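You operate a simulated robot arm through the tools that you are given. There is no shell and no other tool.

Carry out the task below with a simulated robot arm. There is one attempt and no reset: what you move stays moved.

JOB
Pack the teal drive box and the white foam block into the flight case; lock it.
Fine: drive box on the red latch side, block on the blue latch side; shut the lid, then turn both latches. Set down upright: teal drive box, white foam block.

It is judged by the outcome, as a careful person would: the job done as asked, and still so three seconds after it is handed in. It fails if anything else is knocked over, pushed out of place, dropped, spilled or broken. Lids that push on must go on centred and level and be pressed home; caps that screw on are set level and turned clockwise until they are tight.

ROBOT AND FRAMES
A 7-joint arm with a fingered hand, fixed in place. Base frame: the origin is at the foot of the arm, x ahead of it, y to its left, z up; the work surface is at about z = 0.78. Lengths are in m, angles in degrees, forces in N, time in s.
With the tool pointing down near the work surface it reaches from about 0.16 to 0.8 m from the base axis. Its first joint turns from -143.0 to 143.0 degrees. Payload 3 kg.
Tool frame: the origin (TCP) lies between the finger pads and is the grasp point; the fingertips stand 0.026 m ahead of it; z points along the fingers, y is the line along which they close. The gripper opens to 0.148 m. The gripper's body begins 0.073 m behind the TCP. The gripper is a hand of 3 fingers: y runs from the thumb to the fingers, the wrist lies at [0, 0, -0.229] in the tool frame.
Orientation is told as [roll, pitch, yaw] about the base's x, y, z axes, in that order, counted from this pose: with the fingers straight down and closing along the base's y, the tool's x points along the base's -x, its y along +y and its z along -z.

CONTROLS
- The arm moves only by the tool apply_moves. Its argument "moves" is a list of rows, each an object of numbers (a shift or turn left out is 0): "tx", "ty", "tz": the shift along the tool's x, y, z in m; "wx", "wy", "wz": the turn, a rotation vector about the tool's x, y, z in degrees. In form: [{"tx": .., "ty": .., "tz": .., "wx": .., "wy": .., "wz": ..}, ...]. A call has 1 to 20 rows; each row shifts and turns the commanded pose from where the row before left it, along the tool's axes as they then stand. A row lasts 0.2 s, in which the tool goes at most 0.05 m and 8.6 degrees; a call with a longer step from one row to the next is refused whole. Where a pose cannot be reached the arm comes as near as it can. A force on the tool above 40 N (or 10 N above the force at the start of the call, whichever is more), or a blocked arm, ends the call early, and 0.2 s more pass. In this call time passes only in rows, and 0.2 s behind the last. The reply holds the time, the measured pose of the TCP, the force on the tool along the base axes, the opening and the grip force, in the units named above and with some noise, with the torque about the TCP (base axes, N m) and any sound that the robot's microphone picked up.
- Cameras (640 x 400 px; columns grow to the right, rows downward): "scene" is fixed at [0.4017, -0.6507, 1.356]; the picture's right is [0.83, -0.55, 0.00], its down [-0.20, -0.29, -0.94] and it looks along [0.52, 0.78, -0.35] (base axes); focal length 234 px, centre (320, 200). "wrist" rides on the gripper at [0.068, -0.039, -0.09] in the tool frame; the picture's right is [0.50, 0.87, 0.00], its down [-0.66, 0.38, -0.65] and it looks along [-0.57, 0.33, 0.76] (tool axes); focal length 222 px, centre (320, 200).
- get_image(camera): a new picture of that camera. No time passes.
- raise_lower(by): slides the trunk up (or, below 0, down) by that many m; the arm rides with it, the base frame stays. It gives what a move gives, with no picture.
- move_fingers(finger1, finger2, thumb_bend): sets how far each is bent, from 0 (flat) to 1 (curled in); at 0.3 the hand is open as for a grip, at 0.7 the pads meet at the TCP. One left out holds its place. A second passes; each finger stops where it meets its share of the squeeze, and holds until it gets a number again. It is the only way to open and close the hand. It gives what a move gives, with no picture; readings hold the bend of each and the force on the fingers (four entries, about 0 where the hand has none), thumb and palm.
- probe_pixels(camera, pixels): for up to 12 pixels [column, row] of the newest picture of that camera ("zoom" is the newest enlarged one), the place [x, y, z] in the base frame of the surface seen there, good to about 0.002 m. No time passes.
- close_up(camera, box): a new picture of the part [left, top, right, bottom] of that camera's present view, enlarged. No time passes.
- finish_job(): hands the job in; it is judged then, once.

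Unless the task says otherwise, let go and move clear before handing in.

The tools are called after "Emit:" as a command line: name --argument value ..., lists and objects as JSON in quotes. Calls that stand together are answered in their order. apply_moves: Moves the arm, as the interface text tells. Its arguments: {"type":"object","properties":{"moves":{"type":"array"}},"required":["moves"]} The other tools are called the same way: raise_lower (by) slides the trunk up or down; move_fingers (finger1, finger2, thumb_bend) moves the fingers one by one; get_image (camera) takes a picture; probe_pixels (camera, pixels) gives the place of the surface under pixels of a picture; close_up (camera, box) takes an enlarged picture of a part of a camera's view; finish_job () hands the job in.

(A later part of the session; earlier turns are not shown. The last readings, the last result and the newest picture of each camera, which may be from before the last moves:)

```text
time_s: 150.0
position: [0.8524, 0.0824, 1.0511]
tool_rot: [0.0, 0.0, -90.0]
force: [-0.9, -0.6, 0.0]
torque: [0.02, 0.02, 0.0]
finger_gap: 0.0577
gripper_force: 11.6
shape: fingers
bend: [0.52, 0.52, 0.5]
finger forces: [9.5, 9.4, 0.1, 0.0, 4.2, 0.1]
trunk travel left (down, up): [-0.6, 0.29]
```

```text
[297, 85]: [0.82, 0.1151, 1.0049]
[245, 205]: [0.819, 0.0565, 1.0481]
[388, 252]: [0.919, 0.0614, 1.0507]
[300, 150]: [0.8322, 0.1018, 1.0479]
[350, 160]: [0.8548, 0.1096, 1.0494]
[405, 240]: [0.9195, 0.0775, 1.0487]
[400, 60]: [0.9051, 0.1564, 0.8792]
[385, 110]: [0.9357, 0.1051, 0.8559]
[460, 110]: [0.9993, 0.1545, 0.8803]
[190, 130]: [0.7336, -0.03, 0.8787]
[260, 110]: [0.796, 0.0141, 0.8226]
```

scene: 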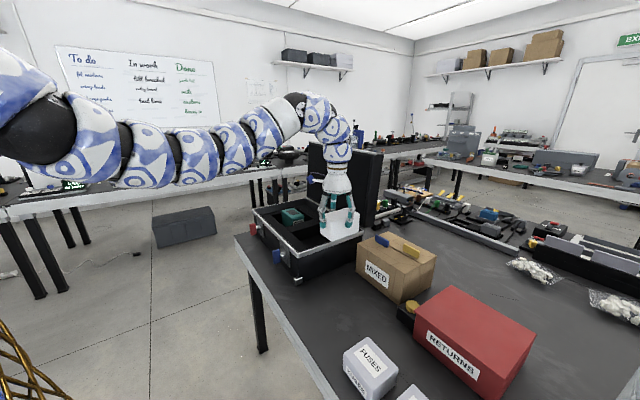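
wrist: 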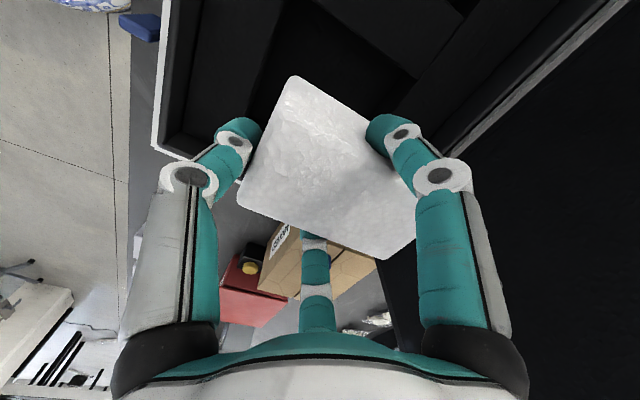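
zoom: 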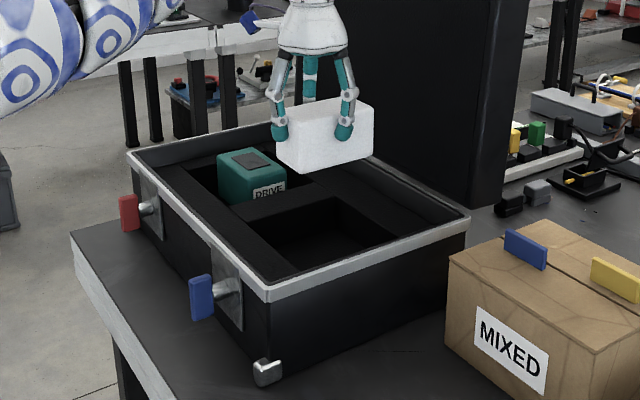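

The foam spans x 0.812–0.924 and y 0.047–0.112, and the pocket spans x 0.793–0.937 and y 0.01–0.152. I'll shift +6 mm in x to balance the clearance and lower toward the pocket.

Emit:
apply_moves --moves '[{"ty": 0.003, "tz": 0.008}, {"ty": 0.003, "tz": 0.015}, {"tz": 0.02}, {"tz": 0.02}, {"tz": 0.02}, {"tz": 0.02}, {"tz": 0.012}, {"tz": 0.005}, {"tz": 0}]'

Emit:
close_up --camera "scene" --box '[255, 185, 365, 285]'

Emit:
get_image --camera "wrist"

```text
time_s: 152.0
position: [0.858, 0.0827, 0.9298]
tool_rot: [-0.1, 0.0, -90.0]
force: [0.3, 1.1, 0.4]
torque: [0.01, 0.04, -0.02]
finger_gap: 0.0575
gripper_force: 11.6
shape: fingers
bend: [0.52, 0.52, 0.5]
finger forces: [9.5, 9.4, 0.0, 0.1, 4.2, 0.1]
trunk travel left (down, up): [-0.6, 0.29]
```

```text
4.00 times, centred on (310, 235) of scene
```

zoom: 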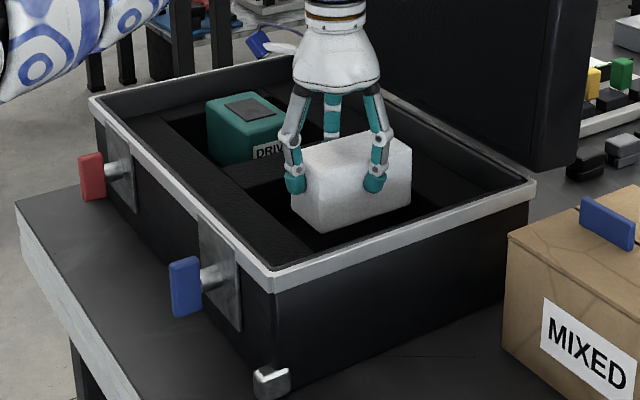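

```text
taken
```

wrist: 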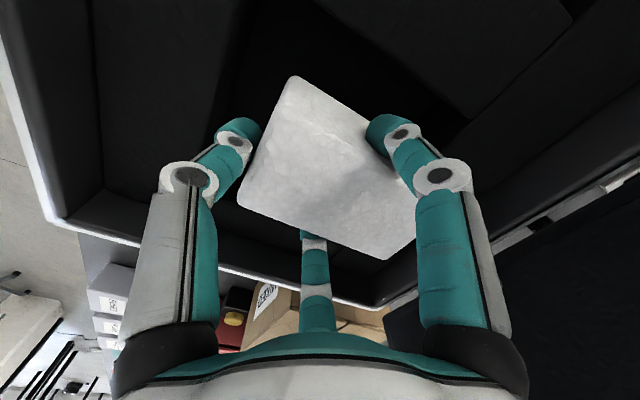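

The foam is already entering the pocket without contact. I'll lower the rest, creeping at the end.

Emit:
apply_moves --moves '[{"tz": 0.008}, {"tz": 0.01}, {"tz": 0.008}, {"tz": 0.004}, {"tz": 0}]'

Emit:
apply_moves --moves '[{"tz": 0.002}, {"tz": 0.002}, {"tz": 0.001}, {"tz": 0}]'

```text
time_s: 153.2
position: [0.8594, 0.0812, 0.8996]
tool_rot: [-0.1, 0.0, -90.1]
force: [0.1, 1.1, -1.2]
torque: [0.0, -0.03, -0.02]
finger_gap: 0.0575
gripper_force: 11.4
shape: fingers
bend: [0.52, 0.52, 0.5]
finger forces: [9.4, 9.4, 0.0, 0.0, 4.2, 0.0]
trunk travel left (down, up): [-0.6, 0.29]
```

```text
time_s: 154.2
position: [0.8599, 0.0824, 0.8955]
tool_rot: [-0.1, 0.0, -90.0]
force: [-0.9, -0.4, -0.5]
torque: [-0.06, 0.03, 0.03]
finger_gap: 0.0576
gripper_force: 11.6
shape: fingers
bend: [0.52, 0.52, 0.5]
finger forces: [9.6, 9.4, 0.0, 0.0, 4.5, 0.1]
trunk travel left (down, up): [-0.6, 0.29]
```

Still no contact. A couple more millimetres.

Emit:
apply_moves --moves '[{"tz": 0.0015}, {"tz": 0.001}, {"tz": 0}]'

Emit:
get_image --camera "wrist"

Emit:
close_up --camera "scene" --box '[265, 195, 355, 275]'

```text
time_s: 155.0
position: [0.8599, 0.0829, 0.8939]
tool_rot: [0.0, -0.1, -90.0]
force: [0.6, -0.2, 11.1]
torque: [-0.01, -0.03, 0.02]
finger_gap: 0.0576
gripper_force: 11.2
shape: fingers
bend: [0.52, 0.52, 0.5]
finger forces: [9.6, 9.5, 0.0, 0.0, 4.5, 0.1]
trunk travel left (down, up): [-0.6, 0.29]
```

```text
taken
```

wrist: 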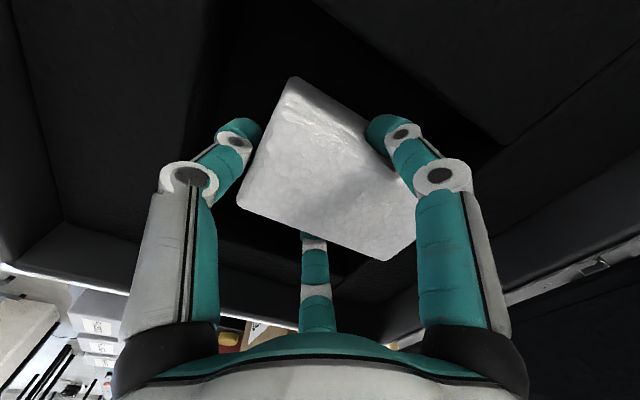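

```text
5.00 times, centred on (310, 235) of scene
```

zoom: 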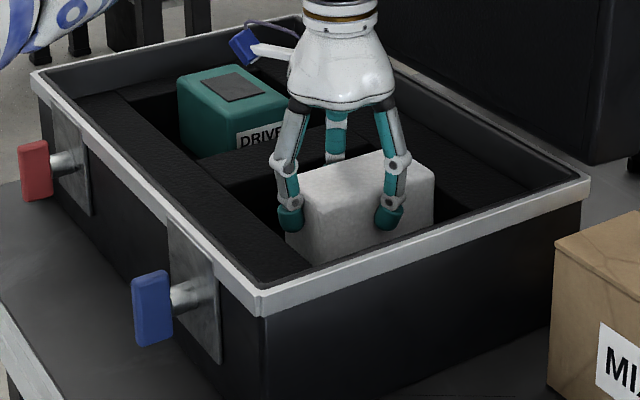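

The foam is seated (fz +11). I'll release the fingers first, ease the thumb off, and withdraw upward.

Emit:
move_fingers --finger1 0.44 --finger2 0.44

Emit:
move_fingers --thumb_bend 0.475

Emit:
apply_moves --moves '[{"tz": -0.005}, {"tz": -0.008}, {"tz": -0.01}, {"tz": -0.015}, {"tz": -0.025}, {"tz": -0.03}, {"tz": -0.03}]'

Emit:
close_up --camera "scene" --box '[255, 185, 365, 285]'

Emit:
get_image --camera "wrist"

```text
time_s: 156.0
position: [0.8591, 0.0819, 0.8932]
tool_rot: [0.0, 0.0, -89.9]
force: [-4.5, -1.1, 0.9]
torque: [-0.03, 0.16, 0.01]
finger_gap: 0.0724
gripper_force: 2.4
shape: fingers
bend: [0.44, 0.44, 0.5]
finger forces: [0.0, 0.0, 0.0, 0.1, 4.8, 0.1]
trunk travel left (down, up): [-0.6, 0.29]
```

```text
time_s: 157.0
position: [0.8605, 0.0817, 0.8935]
tool_rot: [-0.1, 0.0, -90.0]
force: [0.3, -0.1, -0.1]
torque: [0.01, 0.02, -0.01]
finger_gap: 0.0762
gripper_force: 0.0
shape: fingers
bend: [0.44, 0.44, 0.47]
finger forces: [0.0, 0.1, 0.1, 0.0, 0.1, 0.0]
trunk travel left (down, up): [-0.6, 0.29]
```

```text
time_s: 158.6
position: [0.8571, 0.0846, 1.0165]
tool_rot: [0.0, 0.0, -89.9]
force: [-0.4, -0.2, 0.1]
torque: [-0.01, 0.01, -0.02]
finger_gap: 0.0766
gripper_force: 0.1
shape: fingers
bend: [0.44, 0.44, 0.47]
finger forces: [0.1, 0.1, 0.0, 0.1, 0.0, 0.1]
trunk travel left (down, up): [-0.6, 0.29]
```

```text
4.00 times, centred on (310, 235) of scene
```

zoom: 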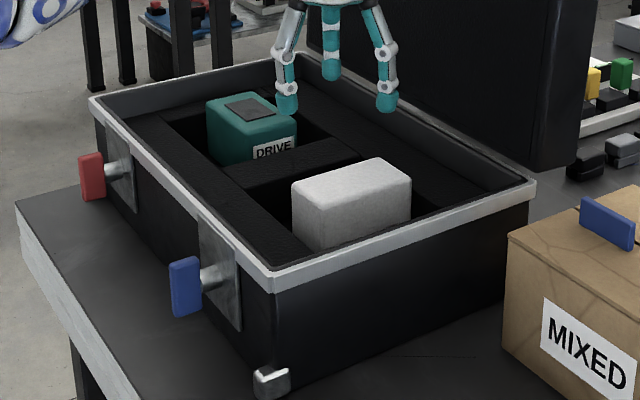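

```text
taken
```

wrist: 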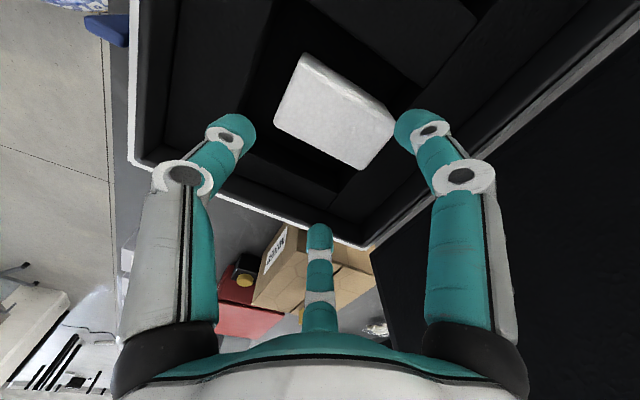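

Both items are packed upright on the correct sides. I'll confirm the heights are below the rim so the lid will close.

Emit:
probe_pixels --camera "zoom" --pixels '[[300, 190], [380, 165], [405, 180], [320, 215], [345, 185], [215, 100], [270, 100], [250, 110], [275, 270], [530, 185], [300, 55], [95, 100]]'

Emit:
get_image --camera "scene"

```text
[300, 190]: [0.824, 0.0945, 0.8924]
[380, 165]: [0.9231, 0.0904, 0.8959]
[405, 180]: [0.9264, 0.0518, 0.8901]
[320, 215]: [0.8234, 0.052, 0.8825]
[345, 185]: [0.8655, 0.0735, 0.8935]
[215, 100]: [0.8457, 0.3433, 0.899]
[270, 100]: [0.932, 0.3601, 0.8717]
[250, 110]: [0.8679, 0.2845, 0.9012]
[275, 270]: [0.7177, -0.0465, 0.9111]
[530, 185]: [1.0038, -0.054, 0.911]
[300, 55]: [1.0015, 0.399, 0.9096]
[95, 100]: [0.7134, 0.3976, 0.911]
```

```text
taken
```

scene: 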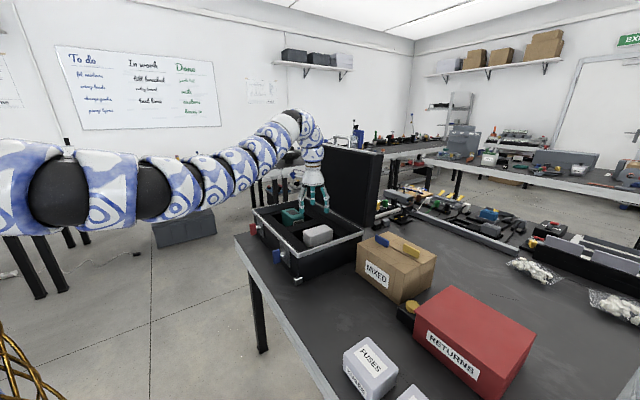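

All the contents are below the rim (0.911). For the lid I'll cage the handle bar between thumb (below/front) and fingers (above/back) with the hand tilted outward, pull it past vertical, and lower it under control. First I'll tilt the hand in free space in front of the lid.

Emit:
apply_moves --moves '[{"tx": 0.04, "tz": -0.02}, {"tx": 0.04, "tz": -0.03}, {"tz": -0.035}, {"wx": -7.75}, {"wx": -7.75}, {"wx": -7.75}, {"wx": -7.75}, {"wx": -7.75}, {"wx": -7.75}, {"wx": -7.75}, {"wx": -7.75}]'

Emit:
get_image --camera "scene"

Emit:
get_image --camera "wrist"

```text
time_s: 161.0
position: [0.8597, 0.1614, 1.1015]
tool_rot: [62.1, 0.1, -90.1]
force: [-0.1, 0.3, 0.0]
torque: [0.01, 0.0, 0.01]
finger_gap: 0.0767
gripper_force: 0.2
shape: fingers
bend: [0.44, 0.44, 0.47]
finger forces: [0.0, 0.0, 0.0, 0.0, 0.0, 0.0]
trunk travel left (down, up): [-0.6, 0.29]
```

```text
taken
```

scene: 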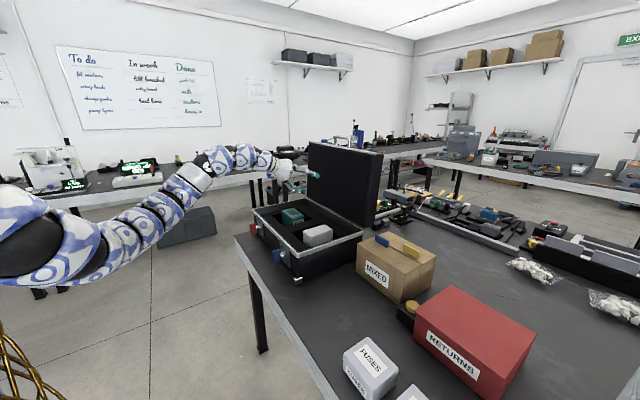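

```text
taken
```

wrist: 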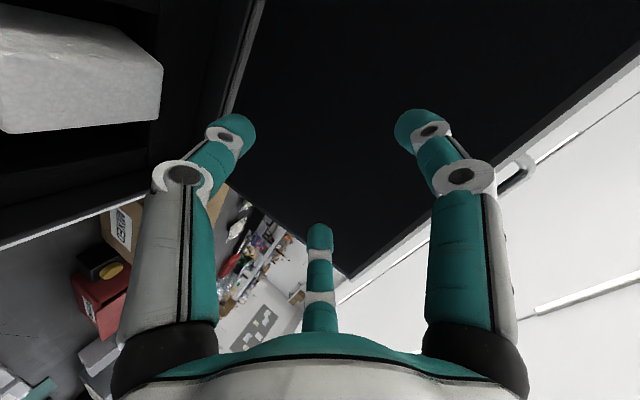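

The hand is tilted 62° in front of the lid. Before approaching I'll measure the handle precisely: bar height, thickness, and the gap to the lid edge.

Emit:
close_up --camera "scene" --box '[336, 128, 372, 152]'

Emit:
probe_pixels --camera "zoom" --pixels '[[200, 130], [320, 110], [320, 125], [320, 140], [430, 150], [320, 200], [320, 230], [200, 200], [430, 220], [250, 115], [380, 130]]'

```text
16.00 times, centred on (354, 140) of scene
```

zoom: 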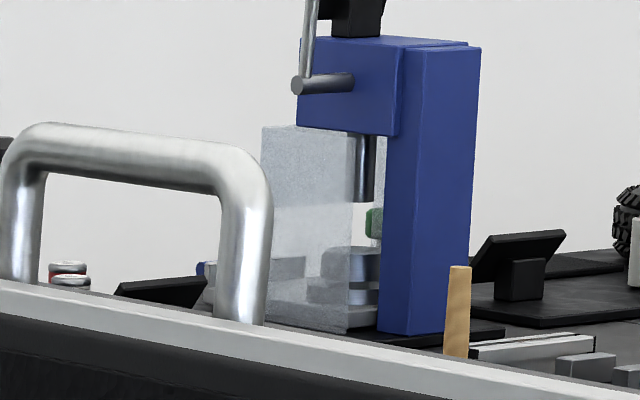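

```text
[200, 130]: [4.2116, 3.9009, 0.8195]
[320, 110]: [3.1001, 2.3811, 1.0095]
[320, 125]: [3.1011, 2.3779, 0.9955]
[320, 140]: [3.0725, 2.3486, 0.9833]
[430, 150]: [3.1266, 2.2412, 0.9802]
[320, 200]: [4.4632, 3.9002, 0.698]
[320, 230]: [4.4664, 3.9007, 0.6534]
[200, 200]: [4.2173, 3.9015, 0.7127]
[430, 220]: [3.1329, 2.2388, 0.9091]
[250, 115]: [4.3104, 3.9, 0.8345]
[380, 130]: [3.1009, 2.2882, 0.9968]
```

I'll recentre the zoom on the handle and probe the bar and lid edge.

Emit:
close_up --camera "scene" --box '[324, 128, 360, 152]'

Emit:
probe_pixels --camera "zoom" --pixels '[[320, 135], [320, 150], [320, 165], [320, 178], [240, 135], [400, 165], [430, 260], [200, 250], [320, 310], [320, 325], [320, 345], [435, 310]]'

```text
16.00 times, centred on (342, 140) of scene
```

zoom: 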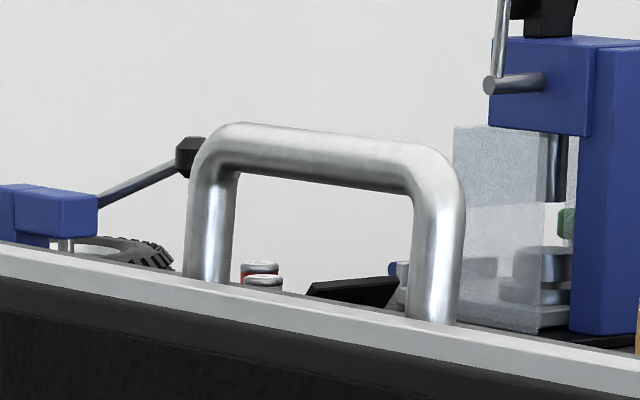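

```text
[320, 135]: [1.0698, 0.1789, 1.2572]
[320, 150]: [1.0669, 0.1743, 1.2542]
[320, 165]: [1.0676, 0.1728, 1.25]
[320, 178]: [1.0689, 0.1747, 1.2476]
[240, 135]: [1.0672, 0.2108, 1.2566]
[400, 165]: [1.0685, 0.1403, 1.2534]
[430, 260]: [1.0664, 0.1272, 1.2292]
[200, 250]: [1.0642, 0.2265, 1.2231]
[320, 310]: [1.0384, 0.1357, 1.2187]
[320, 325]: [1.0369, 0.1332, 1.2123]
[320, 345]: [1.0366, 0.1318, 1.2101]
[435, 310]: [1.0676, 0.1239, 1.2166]
```

The bar is centred at about (1.073, z 1.2515), roughly 13 mm thick, with its legs at y 0.126 and 0.224 and a 28 mm gap to the lid edge. I'll tilt to 70°, set the thumb at 0.60 and fingers at 0.45, and move to a pre-insert point 10 cm short of the bar.

Emit:
move_fingers --finger1 0.45 --finger2 0.45 --thumb_bend 0.6

Emit:
apply_moves --moves '[{"wx": -4}, {"wx": -4}, {"ty": 0.036, "tz": -0.0131, "tx": 0.0027}, {"ty": 0.036, "tz": -0.0131, "tx": 0.0027}, {"ty": 0.036, "tz": -0.0131, "tx": 0.0027}, {"ty": 0.036, "tz": -0.0131, "tx": 0.0027}, {"ty": 0.036, "tz": -0.0131, "tx": 0.0027}, {"ty": 0.0092, "tz": 0.0254}, {"ty": 0.0092, "tz": 0.0254}, {"ty": 0.0092, "tz": 0.0254}, {"ty": 0.0092, "tz": 0.0254}]'

Emit:
get_image --camera "wrist"

Emit:
close_up --camera "scene" --box '[270, 90, 400, 190]'

```text
time_s: 162.0
position: [0.8599, 0.1618, 1.1027]
tool_rot: [61.9, 0.0, -90.0]
force: [0.7, 0.6, 0.1]
torque: [-0.02, 0.0, -0.01]
finger_gap: 0.0561
gripper_force: 0.0
shape: fingers
bend: [0.45, 0.45, 0.6]
finger forces: [0.0, 0.1, 0.1, 0.0, 0.0, 0.0]
trunk travel left (down, up): [-0.6, 0.29]
```

```text
time_s: 164.4
position: [0.9684, 0.1766, 1.2931]
tool_rot: [69.9, 0.0, -89.9]
force: [-0.9, 0.6, -0.3]
torque: [0.03, -0.01, -0.01]
finger_gap: 0.0558
gripper_force: 0.1
shape: fingers
bend: [0.45, 0.45, 0.6]
finger forces: [0.1, 0.0, 0.1, 0.0, 0.0, 0.0]
trunk travel left (down, up): [-0.6, 0.29]
```

```text
taken
```

wrist: 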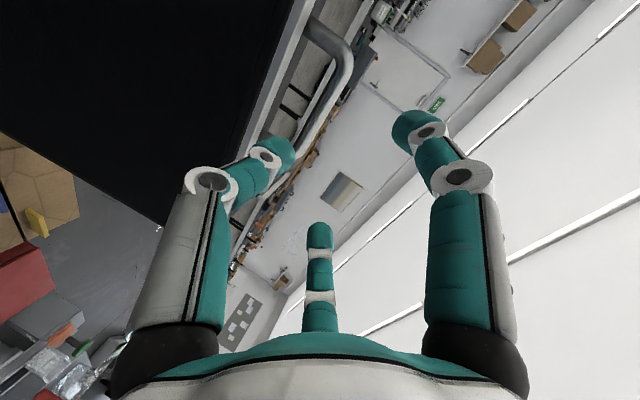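

```text
4.00 times, centred on (335, 140) of scene
```

zoom: 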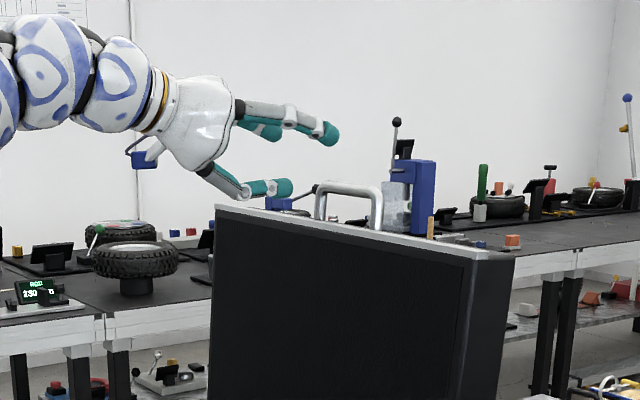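

The view is clear: thumb tip at zoom (285,187), fingers above at (330,133), handle at (350,190). I'll probe the thumb and fingertip surfaces to predict the insertion.

Emit:
probe_pixels --camera "zoom" --pixels '[[288, 187], [280, 181], [280, 187], [280, 195], [265, 183], [255, 192], [245, 193], [330, 125], [332, 133], [330, 141], [310, 120], [345, 187]]'

```text
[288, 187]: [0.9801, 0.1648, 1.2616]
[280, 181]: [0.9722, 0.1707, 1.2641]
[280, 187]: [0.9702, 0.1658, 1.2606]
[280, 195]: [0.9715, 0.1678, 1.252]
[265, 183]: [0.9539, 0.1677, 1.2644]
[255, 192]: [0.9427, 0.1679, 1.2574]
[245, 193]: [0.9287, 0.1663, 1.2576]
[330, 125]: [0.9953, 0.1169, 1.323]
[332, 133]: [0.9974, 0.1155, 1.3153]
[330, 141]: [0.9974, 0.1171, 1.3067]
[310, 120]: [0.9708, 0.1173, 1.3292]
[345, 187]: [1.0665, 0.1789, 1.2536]
```

The thumb tip is about 18 mm thick, with its axis 32 mm below the TCP line. I'll first come to just in front of the lid edge at the right height and check, then slide the thumb horizontally under the bar.

Emit:
apply_moves --moves '[{"ty": -0.005, "tz": 0.0242, "tx": -0.001}, {"ty": -0.005, "tz": 0.0242, "tx": -0.0005}, {"tz": 0}]'

Emit:
close_up --camera "scene" --box '[310, 110, 370, 160]'

Emit:
probe_pixels --camera "zoom" --pixels '[[320, 200], [200, 200], [220, 190], [240, 200], [220, 215], [235, 215], [340, 200], [340, 215], [300, 110]]'

```text
time_s: 165.2
position: [1.0113, 0.1764, 1.2683]
tool_rot: [70.1, 0.0, -89.9]
force: [-0.1, -0.7, -0.1]
torque: [0.02, -0.01, 0.01]
finger_gap: 0.0558
gripper_force: 0.0
shape: fingers
bend: [0.45, 0.45, 0.6]
finger forces: [0.0, 0.0, 0.0, 0.0, 0.1, 0.0]
trunk travel left (down, up): [-0.6, 0.29]
```

```text
8.00 times, centred on (340, 135) of scene
```

zoom: 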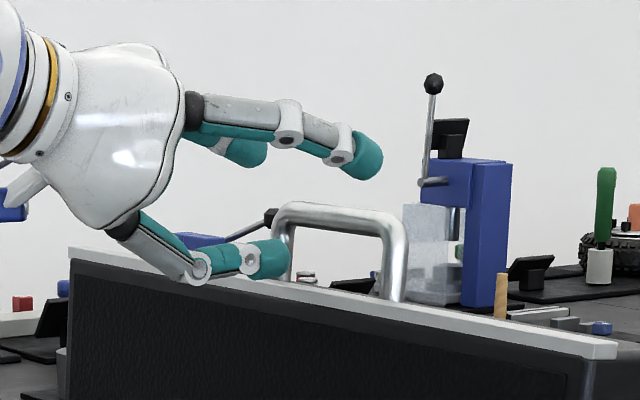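

```text
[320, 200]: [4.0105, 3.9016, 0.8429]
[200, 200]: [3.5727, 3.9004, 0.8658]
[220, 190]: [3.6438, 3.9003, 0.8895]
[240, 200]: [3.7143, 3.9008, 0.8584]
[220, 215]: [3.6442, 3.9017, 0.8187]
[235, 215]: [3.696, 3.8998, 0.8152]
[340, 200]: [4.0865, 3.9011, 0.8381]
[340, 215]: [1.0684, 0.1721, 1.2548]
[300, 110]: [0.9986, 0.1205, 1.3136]
```

The thumb is just in front of the lid edge and lined up between the handle legs. I'll probe its top and bottom heights against the bar and lid edge.

Emit:
probe_pixels --camera "zoom" --pixels '[[272, 243], [272, 250], [272, 260], [272, 270], [272, 277], [282, 262], [255, 250], [255, 270], [340, 222], [340, 208], [300, 290], [340, 298]]'

```text
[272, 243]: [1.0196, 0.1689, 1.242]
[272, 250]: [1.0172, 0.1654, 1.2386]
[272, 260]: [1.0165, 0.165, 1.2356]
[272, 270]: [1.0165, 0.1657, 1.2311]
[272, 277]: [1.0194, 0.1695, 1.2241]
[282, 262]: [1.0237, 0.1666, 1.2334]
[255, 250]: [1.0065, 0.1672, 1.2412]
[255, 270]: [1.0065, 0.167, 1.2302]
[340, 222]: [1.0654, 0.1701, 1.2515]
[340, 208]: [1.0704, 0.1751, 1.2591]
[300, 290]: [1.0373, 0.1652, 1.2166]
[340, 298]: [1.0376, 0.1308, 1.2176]
```

The thumb spans z 1.2235–1.243, between the lid edge (1.2185) and the bar's underside (about 1.246). I'll drop 1 mm and slide it forward under the bar in small steps.

Emit:
apply_moves --moves '[{"ty": 0.0031, "tz": 0.0116}, {"ty": 0.0041, "tz": 0.0113}, {"ty": 0.0041, "tz": 0.0113}, {"tz": 0}]'

Emit:
close_up --camera "scene" --box '[310, 110, 370, 160]'

```text
time_s: 166.2
position: [1.0449, 0.1729, 1.2657]
tool_rot: [69.9, -0.1, -90.0]
force: [-0.2, -1.0, 1.3]
torque: [-0.04, 0.01, -0.03]
finger_gap: 0.056
gripper_force: 0.1
shape: fingers
bend: [0.45, 0.45, 0.6]
finger forces: [0.0, 0.0, 0.0, 0.0, 0.0, 0.0]
trunk travel left (down, up): [-0.6, 0.29]
```

```text
8.00 times, centred on (340, 135) of scene
```

zoom: 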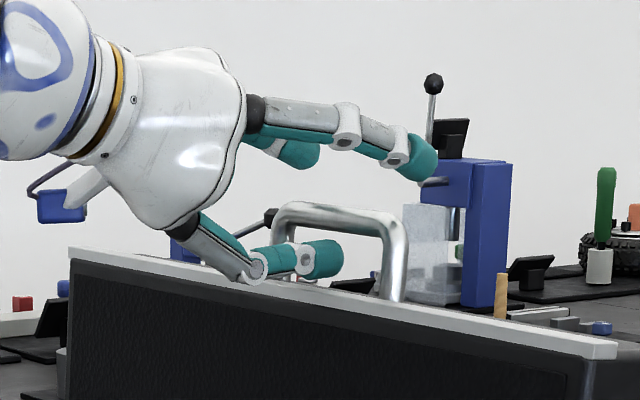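

The thumb is going cleanly into the handle loop with no contact force. I'll continue the last 2.5 cm.

Emit:
apply_moves --moves '[{"ty": 0.0031, "tz": 0.0085}, {"ty": 0.0031, "tz": 0.0085}, {"ty": 0.0025, "tz": 0.007}, {"tz": 0}]'

Emit:
close_up --camera "scene" --box '[310, 110, 370, 160]'

Emit:
get_image --camera "wrist"

```text
time_s: 167.2
position: [1.0701, 0.175, 1.2669]
tool_rot: [70.0, 0.0, -89.9]
force: [-0.5, 0.1, 0.0]
torque: [0.03, -0.03, 0.05]
finger_gap: 0.0561
gripper_force: 0.0
shape: fingers
bend: [0.45, 0.45, 0.6]
finger forces: [0.1, 0.1, 0.0, 0.1, 0.0, 0.0]
trunk travel left (down, up): [-0.6, 0.29]
```

```text
8.00 times, centred on (340, 135) of scene
```

zoom: 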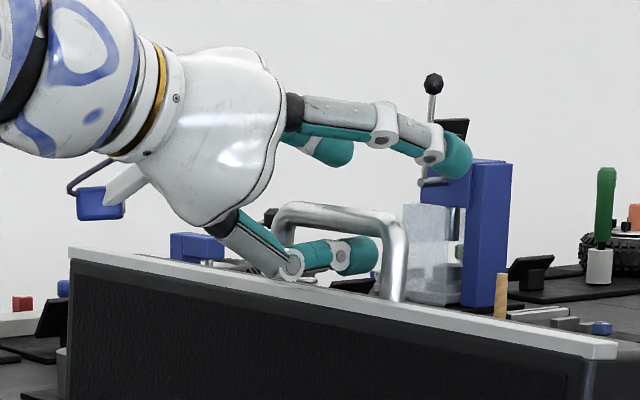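

```text
taken
```

wrist: 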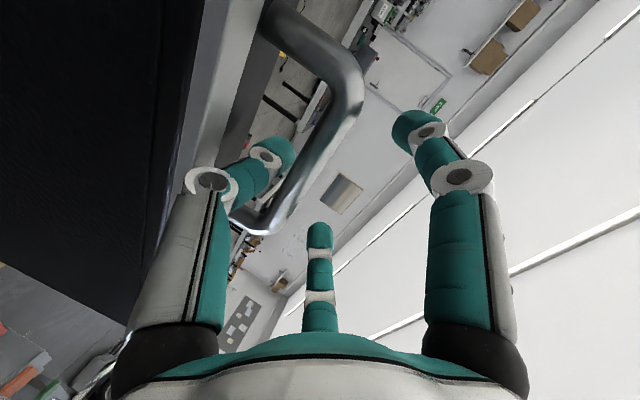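

The thumb is fully inside the loop with no contact. Now I'll close the fingers down over the bar and bring the thumb up to cage it.

Emit:
move_fingers --finger1 0.66 --finger2 0.66 --thumb_bend 0.63

Emit:
close_up --camera "scene" --box '[310, 110, 370, 160]'

Emit:
get_image --camera "wrist"

```text
time_s: 168.2
position: [1.0726, 0.1751, 1.2656]
tool_rot: [69.9, 0.0, -89.9]
force: [0.6, 0.0, -0.7]
torque: [0.01, 0.0, -0.01]
finger_gap: 0.0169
gripper_force: 0.5
shape: fingers
bend: [0.66, 0.66, 0.63]
finger forces: [0.0, 0.0, 0.0, 0.1, 0.8, 0.1]
trunk travel left (down, up): [-0.6, 0.29]
```

```text
8.00 times, centred on (340, 135) of scene
```

zoom: 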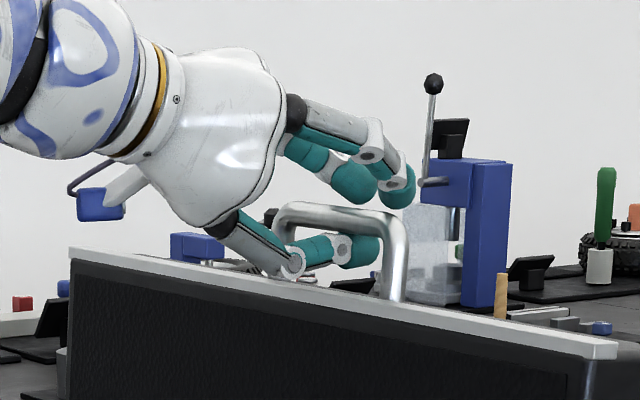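

```text
taken
```

wrist: 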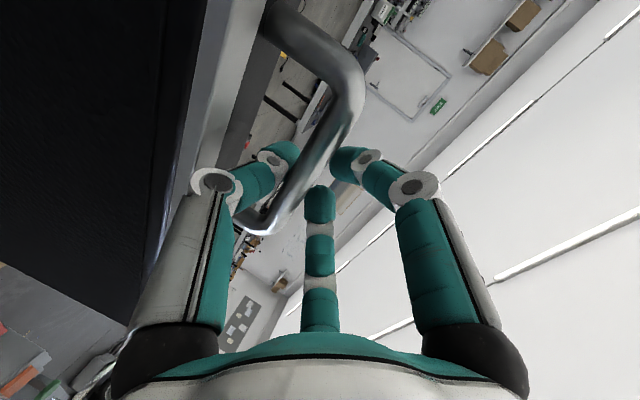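

The thumb touches the bar lightly from below, and the fingers are just above it. I'll probe the fingertips to see how they sit relative to the back of the bar.

Emit:
probe_pixels --camera "zoom" --pixels '[[355, 202], [350, 190], [372, 190], [398, 205], [410, 190], [395, 180], [345, 215], [340, 225], [360, 240], [360, 265], [375, 250], [330, 208]]'

```text
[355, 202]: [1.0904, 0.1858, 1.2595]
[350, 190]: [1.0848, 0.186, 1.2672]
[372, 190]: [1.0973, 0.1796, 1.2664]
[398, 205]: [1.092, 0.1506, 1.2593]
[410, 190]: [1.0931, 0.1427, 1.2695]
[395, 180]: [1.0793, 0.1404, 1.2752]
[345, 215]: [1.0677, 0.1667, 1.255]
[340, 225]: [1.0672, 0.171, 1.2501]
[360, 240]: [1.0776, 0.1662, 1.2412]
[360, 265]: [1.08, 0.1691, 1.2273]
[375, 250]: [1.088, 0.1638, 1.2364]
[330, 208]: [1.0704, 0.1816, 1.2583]
```

The fingertips are behind the bar but only at the height of its top. I'll lower the hand 8 mm so they hook behind the bar, then snug the thumb and fingers.

Emit:
apply_moves --moves '[{"ty": -0.0038, "tz": 0.0014}, {"ty": -0.0037, "tz": 0.0013}, {"tz": 0}]'

Emit:
move_fingers --finger1 0.72 --finger2 0.72 --thumb_bend 0.67

Emit:
close_up --camera "scene" --box '[310, 110, 370, 160]'

```text
time_s: 169.0
position: [1.07, 0.1741, 1.257]
tool_rot: [70.0, 0.0, -89.9]
force: [-0.1, -0.1, 0.6]
torque: [-0.01, 0.02, 0.02]
finger_gap: 0.0163
gripper_force: 0.1
shape: fingers
bend: [0.66, 0.66, 0.63]
finger forces: [0.1, 0.1, 0.0, 0.1, 0.1, 0.0]
trunk travel left (down, up): [-0.6, 0.29]
```

```text
time_s: 170.0
position: [1.0708, 0.1744, 1.2589]
tool_rot: [70.0, 0.0, -90.0]
force: [0.6, -0.1, 0.3]
torque: [0.0, -0.02, -0.03]
finger_gap: 0.0034
gripper_force: 0.7
shape: fingers
bend: [0.71, 0.71, 0.67]
finger forces: [0.0, 0.0, 0.1, 0.0, 0.4, 0.1]
trunk travel left (down, up): [-0.6, 0.29]
```

```text
8.00 times, centred on (340, 135) of scene
```

zoom: 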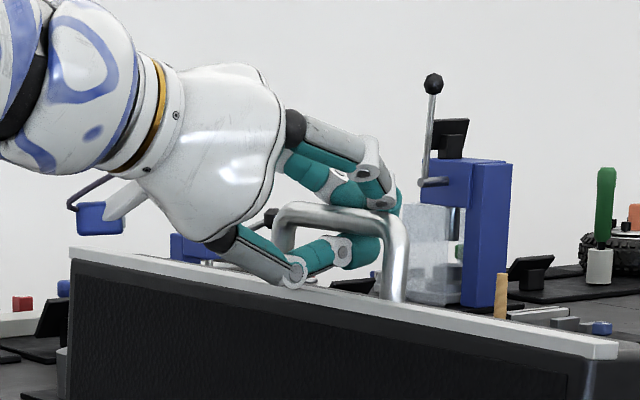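

The bar is now caged: fingers behind it, thumb beneath it in the loop. I'll begin pulling along the lid's arc slowly and watch the forces.

Emit:
apply_moves --moves '[{"ty": -0.0022, "tz": -0.012}, {"ty": -0.0026, "tz": -0.0119}, {"ty": -0.0031, "tz": -0.0118}, {"ty": -0.0034, "tz": -0.0116}, {"tz": 0}]'

Emit:
close_up --camera "scene" --box '[290, 100, 390, 180]'

```text
time_s: 171.2
position: [1.0229, 0.1739, 1.2639]
tool_rot: [70.0, -0.1, -89.9]
force: [3.7, 0.9, 1.7]
torque: [0.03, -0.04, -0.01]
finger_gap: 0.0065
gripper_force: 3.8
shape: fingers
bend: [0.71, 0.71, 0.67]
finger forces: [3.2, 3.4, 0.0, 0.0, 1.2, 0.0]
trunk travel left (down, up): [-0.6, 0.29]
```

```text
5.00 times, centred on (340, 140) of scene
```

zoom: 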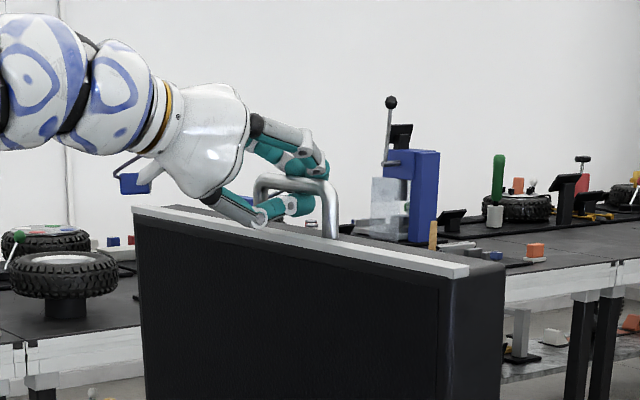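

The lid is following with only about 4 N of pull and is nearly vertical. I'll continue past vertical.

Emit:
apply_moves --moves '[{"ty": -0.0039, "tz": -0.0116}, {"ty": -0.0043, "tz": -0.0115}, {"ty": -0.0048, "tz": -0.0113}, {"ty": -0.005, "tz": -0.0111}, {"ty": -0.0054, "tz": -0.0109}, {"ty": -0.0058, "tz": -0.0107}, {"tz": 0}]'

Emit:
close_up --camera "scene" --box '[280, 100, 400, 190]'

```text
time_s: 172.8
position: [0.9494, 0.1733, 1.2584]
tool_rot: [70.1, 0.0, -90.1]
force: [2.5, 0.7, 3.6]
torque: [0.01, -0.04, 0.01]
finger_gap: 0.0068
gripper_force: 4.0
shape: fingers
bend: [0.71, 0.71, 0.66]
finger forces: [3.4, 3.4, 0.1, 0.0, 1.2, 0.0]
trunk travel left (down, up): [-0.6, 0.29]
```

```text
4.44 times, centred on (340, 145) of scene
```

zoom: 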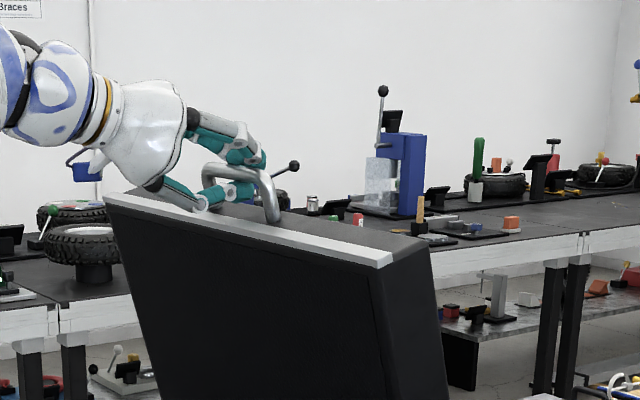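

The lid leans forward about 10–15° and the hinge has some friction. I'll continue along the arc in 3° steps.

Emit:
apply_moves --moves '[{"ty": -0.0094, "tz": -0.0156}, {"ty": -0.0102, "tz": -0.0151}, {"ty": -0.0111, "tz": -0.0146}, {"ty": -0.0117, "tz": -0.0139}, {"ty": -0.0125, "tz": -0.0133}, {"ty": -0.0131, "tz": -0.0127}, {"tz": 0}]'

Emit:
close_up --camera "scene" --box '[240, 90, 400, 230]'

```text
time_s: 174.4
position: [0.8457, 0.1735, 1.2259]
tool_rot: [69.9, 0.1, -90.0]
force: [1.3, -0.4, -0.1]
torque: [-0.02, -0.07, -0.03]
finger_gap: 0.0067
gripper_force: 1.4
shape: fingers
bend: [0.71, 0.71, 0.66]
finger forces: [0.0, 0.1, 0.0, 0.0, 2.4, 0.0]
trunk travel left (down, up): [-0.6, 0.29]
```

```text
2.86 times, centred on (320, 160) of scene
```

zoom: 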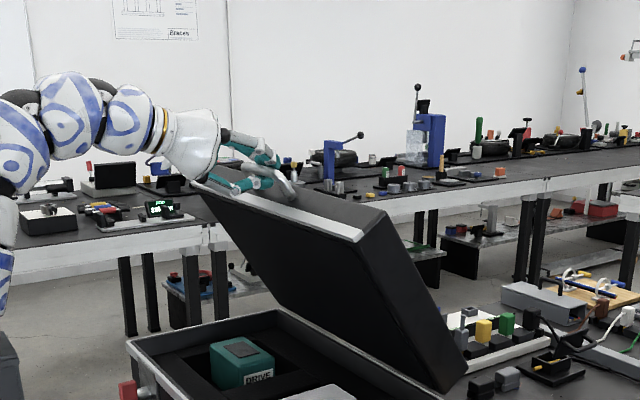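

The lid is about 30° forward, and the thumb now carries a light load from below. I'll continue.

Emit:
apply_moves --moves '[{"ty": -0.0138, "tz": -0.0119}, {"ty": -0.0144, "tz": -0.0113}, {"ty": -0.015, "tz": -0.0104}, {"ty": -0.0154, "tz": -0.0096}, {"ty": -0.016, "tz": -0.0089}, {"ty": -0.0164, "tz": -0.008}, {"tz": 0}]'

Emit:
close_up --camera "scene" --box '[220, 90, 380, 230]'

```text
time_s: 176.0
position: [0.7587, 0.174, 1.1585]
tool_rot: [69.9, 0.0, -90.0]
force: [2.5, -2.1, -1.7]
torque: [-0.03, -0.02, 0.0]
finger_gap: 0.006
gripper_force: 1.2
shape: fingers
bend: [0.71, 0.71, 0.66]
finger forces: [0.0, 0.0, 0.1, 0.1, 2.7, 0.0]
trunk travel left (down, up): [-0.6, 0.29]
```

```text
2.86 times, centred on (300, 160) of scene
```

zoom: 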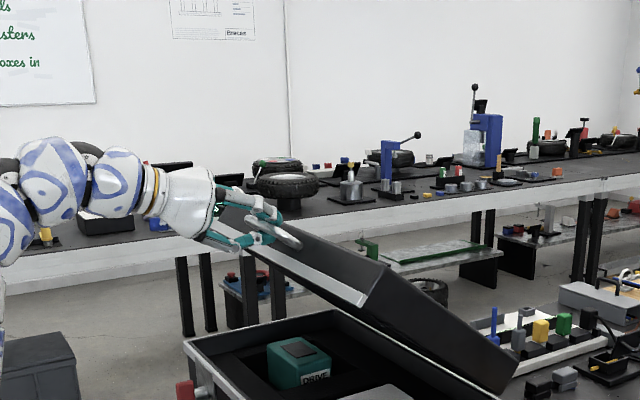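

The lid is at 45° and tracking my arc within 2 mm. I'll continue down.

Emit:
apply_moves --moves '[{"ty": -0.0168, "tz": -0.0071}, {"ty": -0.0172, "tz": -0.0062}, {"ty": -0.0174, "tz": -0.0052}, {"ty": -0.0178, "tz": -0.0044}, {"ty": -0.0179, "tz": -0.0035}, {"ty": -0.018, "tz": -0.0025}, {"tz": 0}]'

Emit:
close_up --camera "scene" --box '[210, 110, 370, 250]'

```text
time_s: 177.6
position: [0.6964, 0.1727, 1.07]
tool_rot: [70.0, 0.1, -90.0]
force: [1.8, -0.3, -1.8]
torque: [0.05, -0.05, 0.03]
finger_gap: 0.0064
gripper_force: 1.7
shape: fingers
bend: [0.71, 0.71, 0.66]
finger forces: [0.1, 0.0, 0.0, 0.0, 2.8, 0.0]
trunk travel left (down, up): [-0.6, 0.29]
```

```text
2.86 times, centred on (290, 180) of scene
```

zoom: 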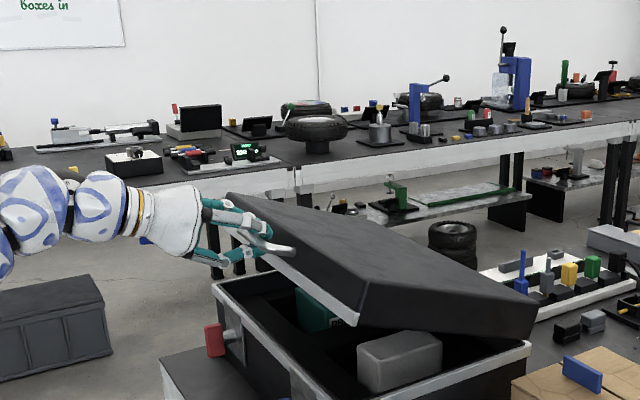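

About 64° so far, with the hand still in reach. I'll continue to about 76° and look.

Emit:
apply_moves --moves '[{"ty": -0.0181, "tz": -0.0016}, {"ty": -0.0182, "tz": -0.0006}, {"ty": -0.0183, "tz": 0.0004}, {"ty": -0.0182, "tz": 0.0013}, {"tz": 0}]'

Emit:
close_up --camera "scene" --box '[210, 130, 370, 270]'

```text
time_s: 178.8
position: [0.6698, 0.1737, 1.0021]
tool_rot: [70.0, 0.0, -90.1]
force: [5.0, -0.2, -2.9]
torque: [-0.02, -0.08, -0.02]
finger_gap: 0.0079
gripper_force: 2.9
shape: fingers
bend: [0.71, 0.71, 0.65]
finger forces: [2.9, 0.1, 0.1, 0.0, 3.8, 0.0]
trunk travel left (down, up): [-0.6, 0.29]
```

```text
2.86 times, centred on (290, 200) of scene
```

zoom: 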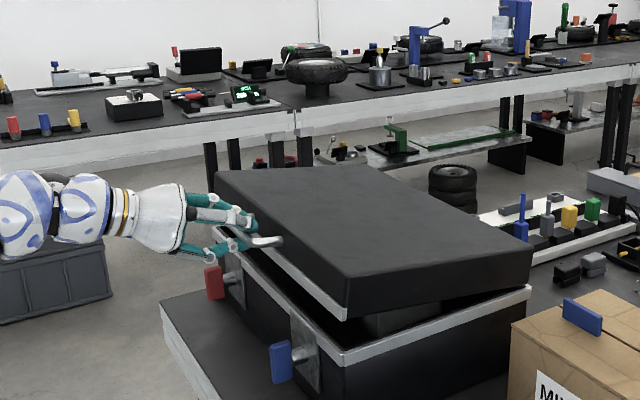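

Nearly shut, with the front edge about 5 cm above the rim. I'll finish the last steps slowly.

Emit:
apply_moves --moves '[{"ty": -0.009, "tz": 0.0011}, {"ty": -0.0091, "tz": 0.0011}, {"ty": -0.009, "tz": 0.0016}, {"ty": -0.009, "tz": 0.0017}, {"tz": 0}]'

Emit:
close_up --camera "scene" --box '[210, 150, 370, 290]'

```text
time_s: 180.0
position: [0.6619, 0.1739, 0.9661]
tool_rot: [70.0, 0.0, -90.0]
force: [6.0, -0.2, -0.4]
torque: [0.0, -0.07, -0.01]
finger_gap: 0.0086
gripper_force: 4.9
shape: fingers
bend: [0.71, 0.71, 0.65]
finger forces: [3.2, 3.1, 0.0, 0.1, 3.7, 0.0]
trunk travel left (down, up): [-0.6, 0.29]
```

```text
2.86 times, centred on (290, 220) of scene
```

zoom: 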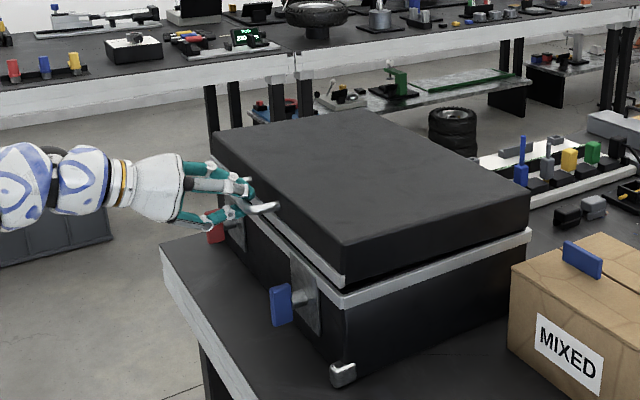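

About 2 cm left. I'll creep down until the lid seats.

Emit:
apply_moves --moves '[{"ty": -0.006, "tz": 0.0014}, {"ty": -0.006, "tz": 0.0014}, {"ty": -0.006, "tz": 0.0014}, {"tz": 0}]'

Emit:
close_up --camera "scene" --box '[230, 180, 330, 280]'

```text
time_s: 181.0
position: [0.6615, 0.1736, 0.9479]
tool_rot: [70.1, 0.1, -90.0]
force: [2.6, 0.3, 13.8]
torque: [-0.02, -0.22, 0.03]
finger_gap: 0.0099
gripper_force: 7.6
shape: fingers
bend: [0.71, 0.71, 0.67]
finger forces: [7.2, 7.4, 0.0, 0.0, 0.0, 0.0]
trunk travel left (down, up): [-0.6, 0.29]
```

```text
4.00 times, centred on (280, 230) of scene
```

zoom: 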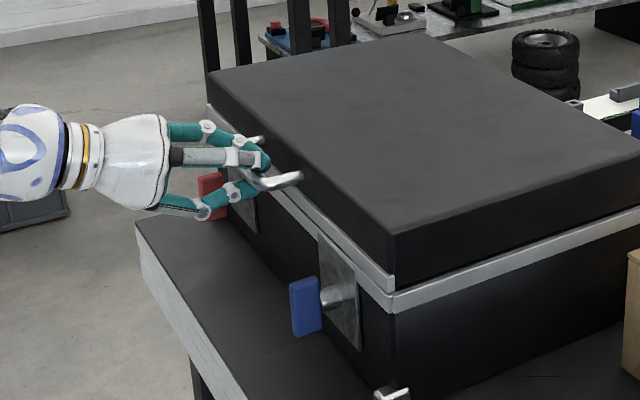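

The lid has seated (fz +13.8, thumb unloaded). I'll check the seam between the lid trim and the rim.

Emit:
close_up --camera "scene" --box '[300, 225, 375, 285]'

Emit:
probe_pixels --camera "zoom" --pixels '[[210, 170], [205, 210], [205, 225], [205, 250], [400, 160], [400, 185], [400, 200], [560, 120], [560, 140], [300, 60]]'

```text
6.67 times, centred on (338, 255) of scene
```

zoom: 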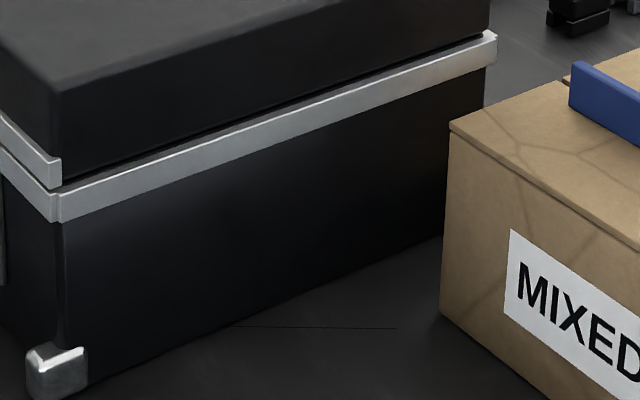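

```text
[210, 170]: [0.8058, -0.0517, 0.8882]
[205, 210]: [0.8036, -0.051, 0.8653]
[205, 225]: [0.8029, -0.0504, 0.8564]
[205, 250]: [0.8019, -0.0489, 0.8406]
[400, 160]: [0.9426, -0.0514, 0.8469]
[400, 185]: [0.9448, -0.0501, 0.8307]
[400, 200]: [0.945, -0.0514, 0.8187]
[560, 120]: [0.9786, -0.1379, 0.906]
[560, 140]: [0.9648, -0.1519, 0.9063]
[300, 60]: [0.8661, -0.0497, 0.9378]
```

The lid is down on the rim all around. I'll open the digits clear of the bar and withdraw straight back in −x.

Emit:
move_fingers --finger1 0.5 --finger2 0.5 --thumb_bend 0.5

Emit:
close_up --camera "scene" --box '[230, 180, 330, 280]'

```text
time_s: 182.0
position: [0.661, 0.1738, 0.9473]
tool_rot: [70.0, 0.1, -89.9]
force: [-0.8, 0.7, -0.5]
torque: [0.02, 0.02, 0.03]
finger_gap: 0.0617
gripper_force: 0.0
shape: fingers
bend: [0.5, 0.5, 0.5]
finger forces: [0.1, 0.0, 0.1, 0.0, 0.1, 0.1]
trunk travel left (down, up): [-0.6, 0.29]
```

```text
4.00 times, centred on (280, 230) of scene
```

zoom: 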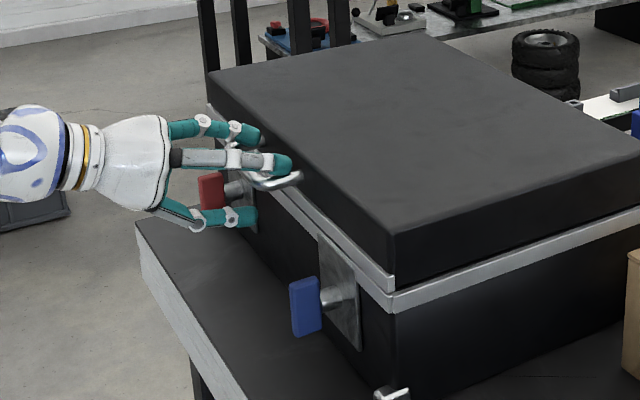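

The lid stays shut on its own. I'll withdraw and then study the latches.

Emit:
apply_moves --moves '[{"ty": -0.0069, "tz": -0.0188}, {"ty": -0.0103, "tz": -0.0282}, {"ty": -0.0103, "tz": -0.0282}, {"tz": 0}]'

Emit:
close_up --camera "scene" --box '[265, 220, 315, 270]'

Emit:
get_image --camera "wrist"

Emit:
get_image --camera "scene"

```text
time_s: 183.0
position: [0.5815, 0.1743, 0.9481]
tool_rot: [70.0, 0.1, -90.0]
force: [-0.2, 0.2, 0.1]
torque: [-0.01, -0.05, 0.04]
finger_gap: 0.0615
gripper_force: 0.0
shape: fingers
bend: [0.5, 0.5, 0.5]
finger forces: [0.0, 0.0, 0.1, 0.0, 0.0, 0.0]
trunk travel left (down, up): [-0.6, 0.29]
```

```text
8.00 times, centred on (290, 245) of scene
```

zoom: 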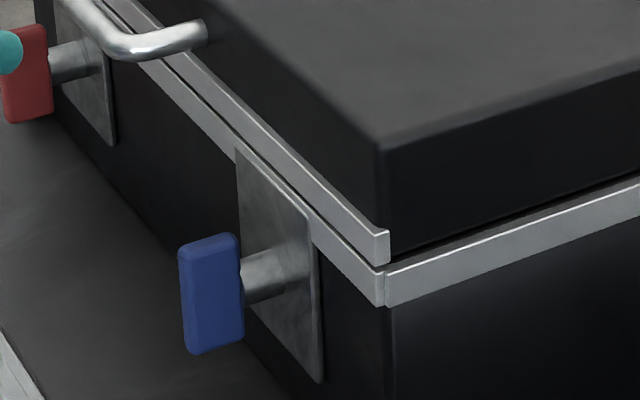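

```text
taken
```

wrist: 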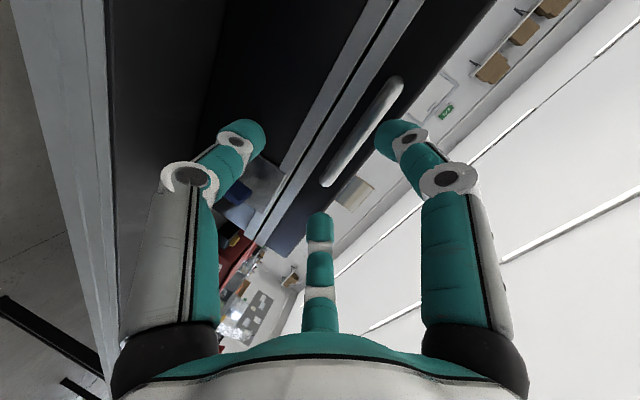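

```text
taken
```

scene: 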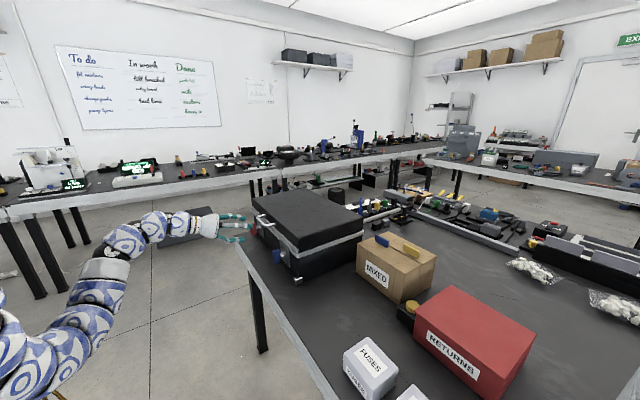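

The lid is shut and the scene undisturbed. I'll probe the blue latch's paddle, shaft and plate in detail.

Emit:
close_up --camera "scene" --box '[280, 240, 310, 270]'

Emit:
probe_pixels --camera "zoom" --pixels '[[180, 130], [240, 130], [300, 100], [180, 200], [240, 200], [300, 200], [190, 300], [250, 310], [300, 290], [350, 170], [400, 180], [480, 150]]'

```text
13.33 times, centred on (295, 255) of scene
```

zoom: 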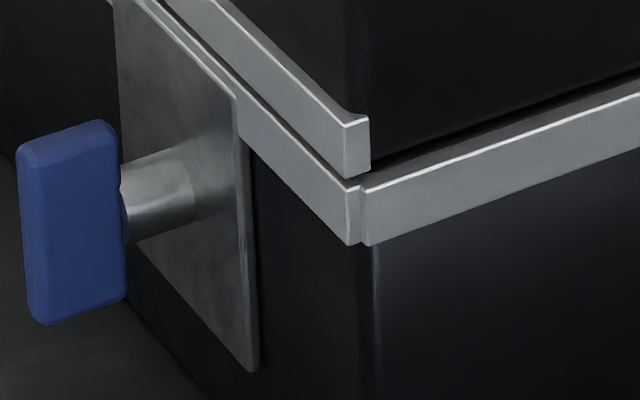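

```text
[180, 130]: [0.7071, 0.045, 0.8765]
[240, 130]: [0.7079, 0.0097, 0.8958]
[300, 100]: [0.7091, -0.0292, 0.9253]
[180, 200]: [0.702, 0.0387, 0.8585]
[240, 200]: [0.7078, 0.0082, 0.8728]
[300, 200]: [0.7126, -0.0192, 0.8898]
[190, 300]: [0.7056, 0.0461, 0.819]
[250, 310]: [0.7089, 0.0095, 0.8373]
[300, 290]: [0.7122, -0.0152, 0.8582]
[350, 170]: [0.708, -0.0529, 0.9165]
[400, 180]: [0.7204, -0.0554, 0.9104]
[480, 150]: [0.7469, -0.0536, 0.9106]
```

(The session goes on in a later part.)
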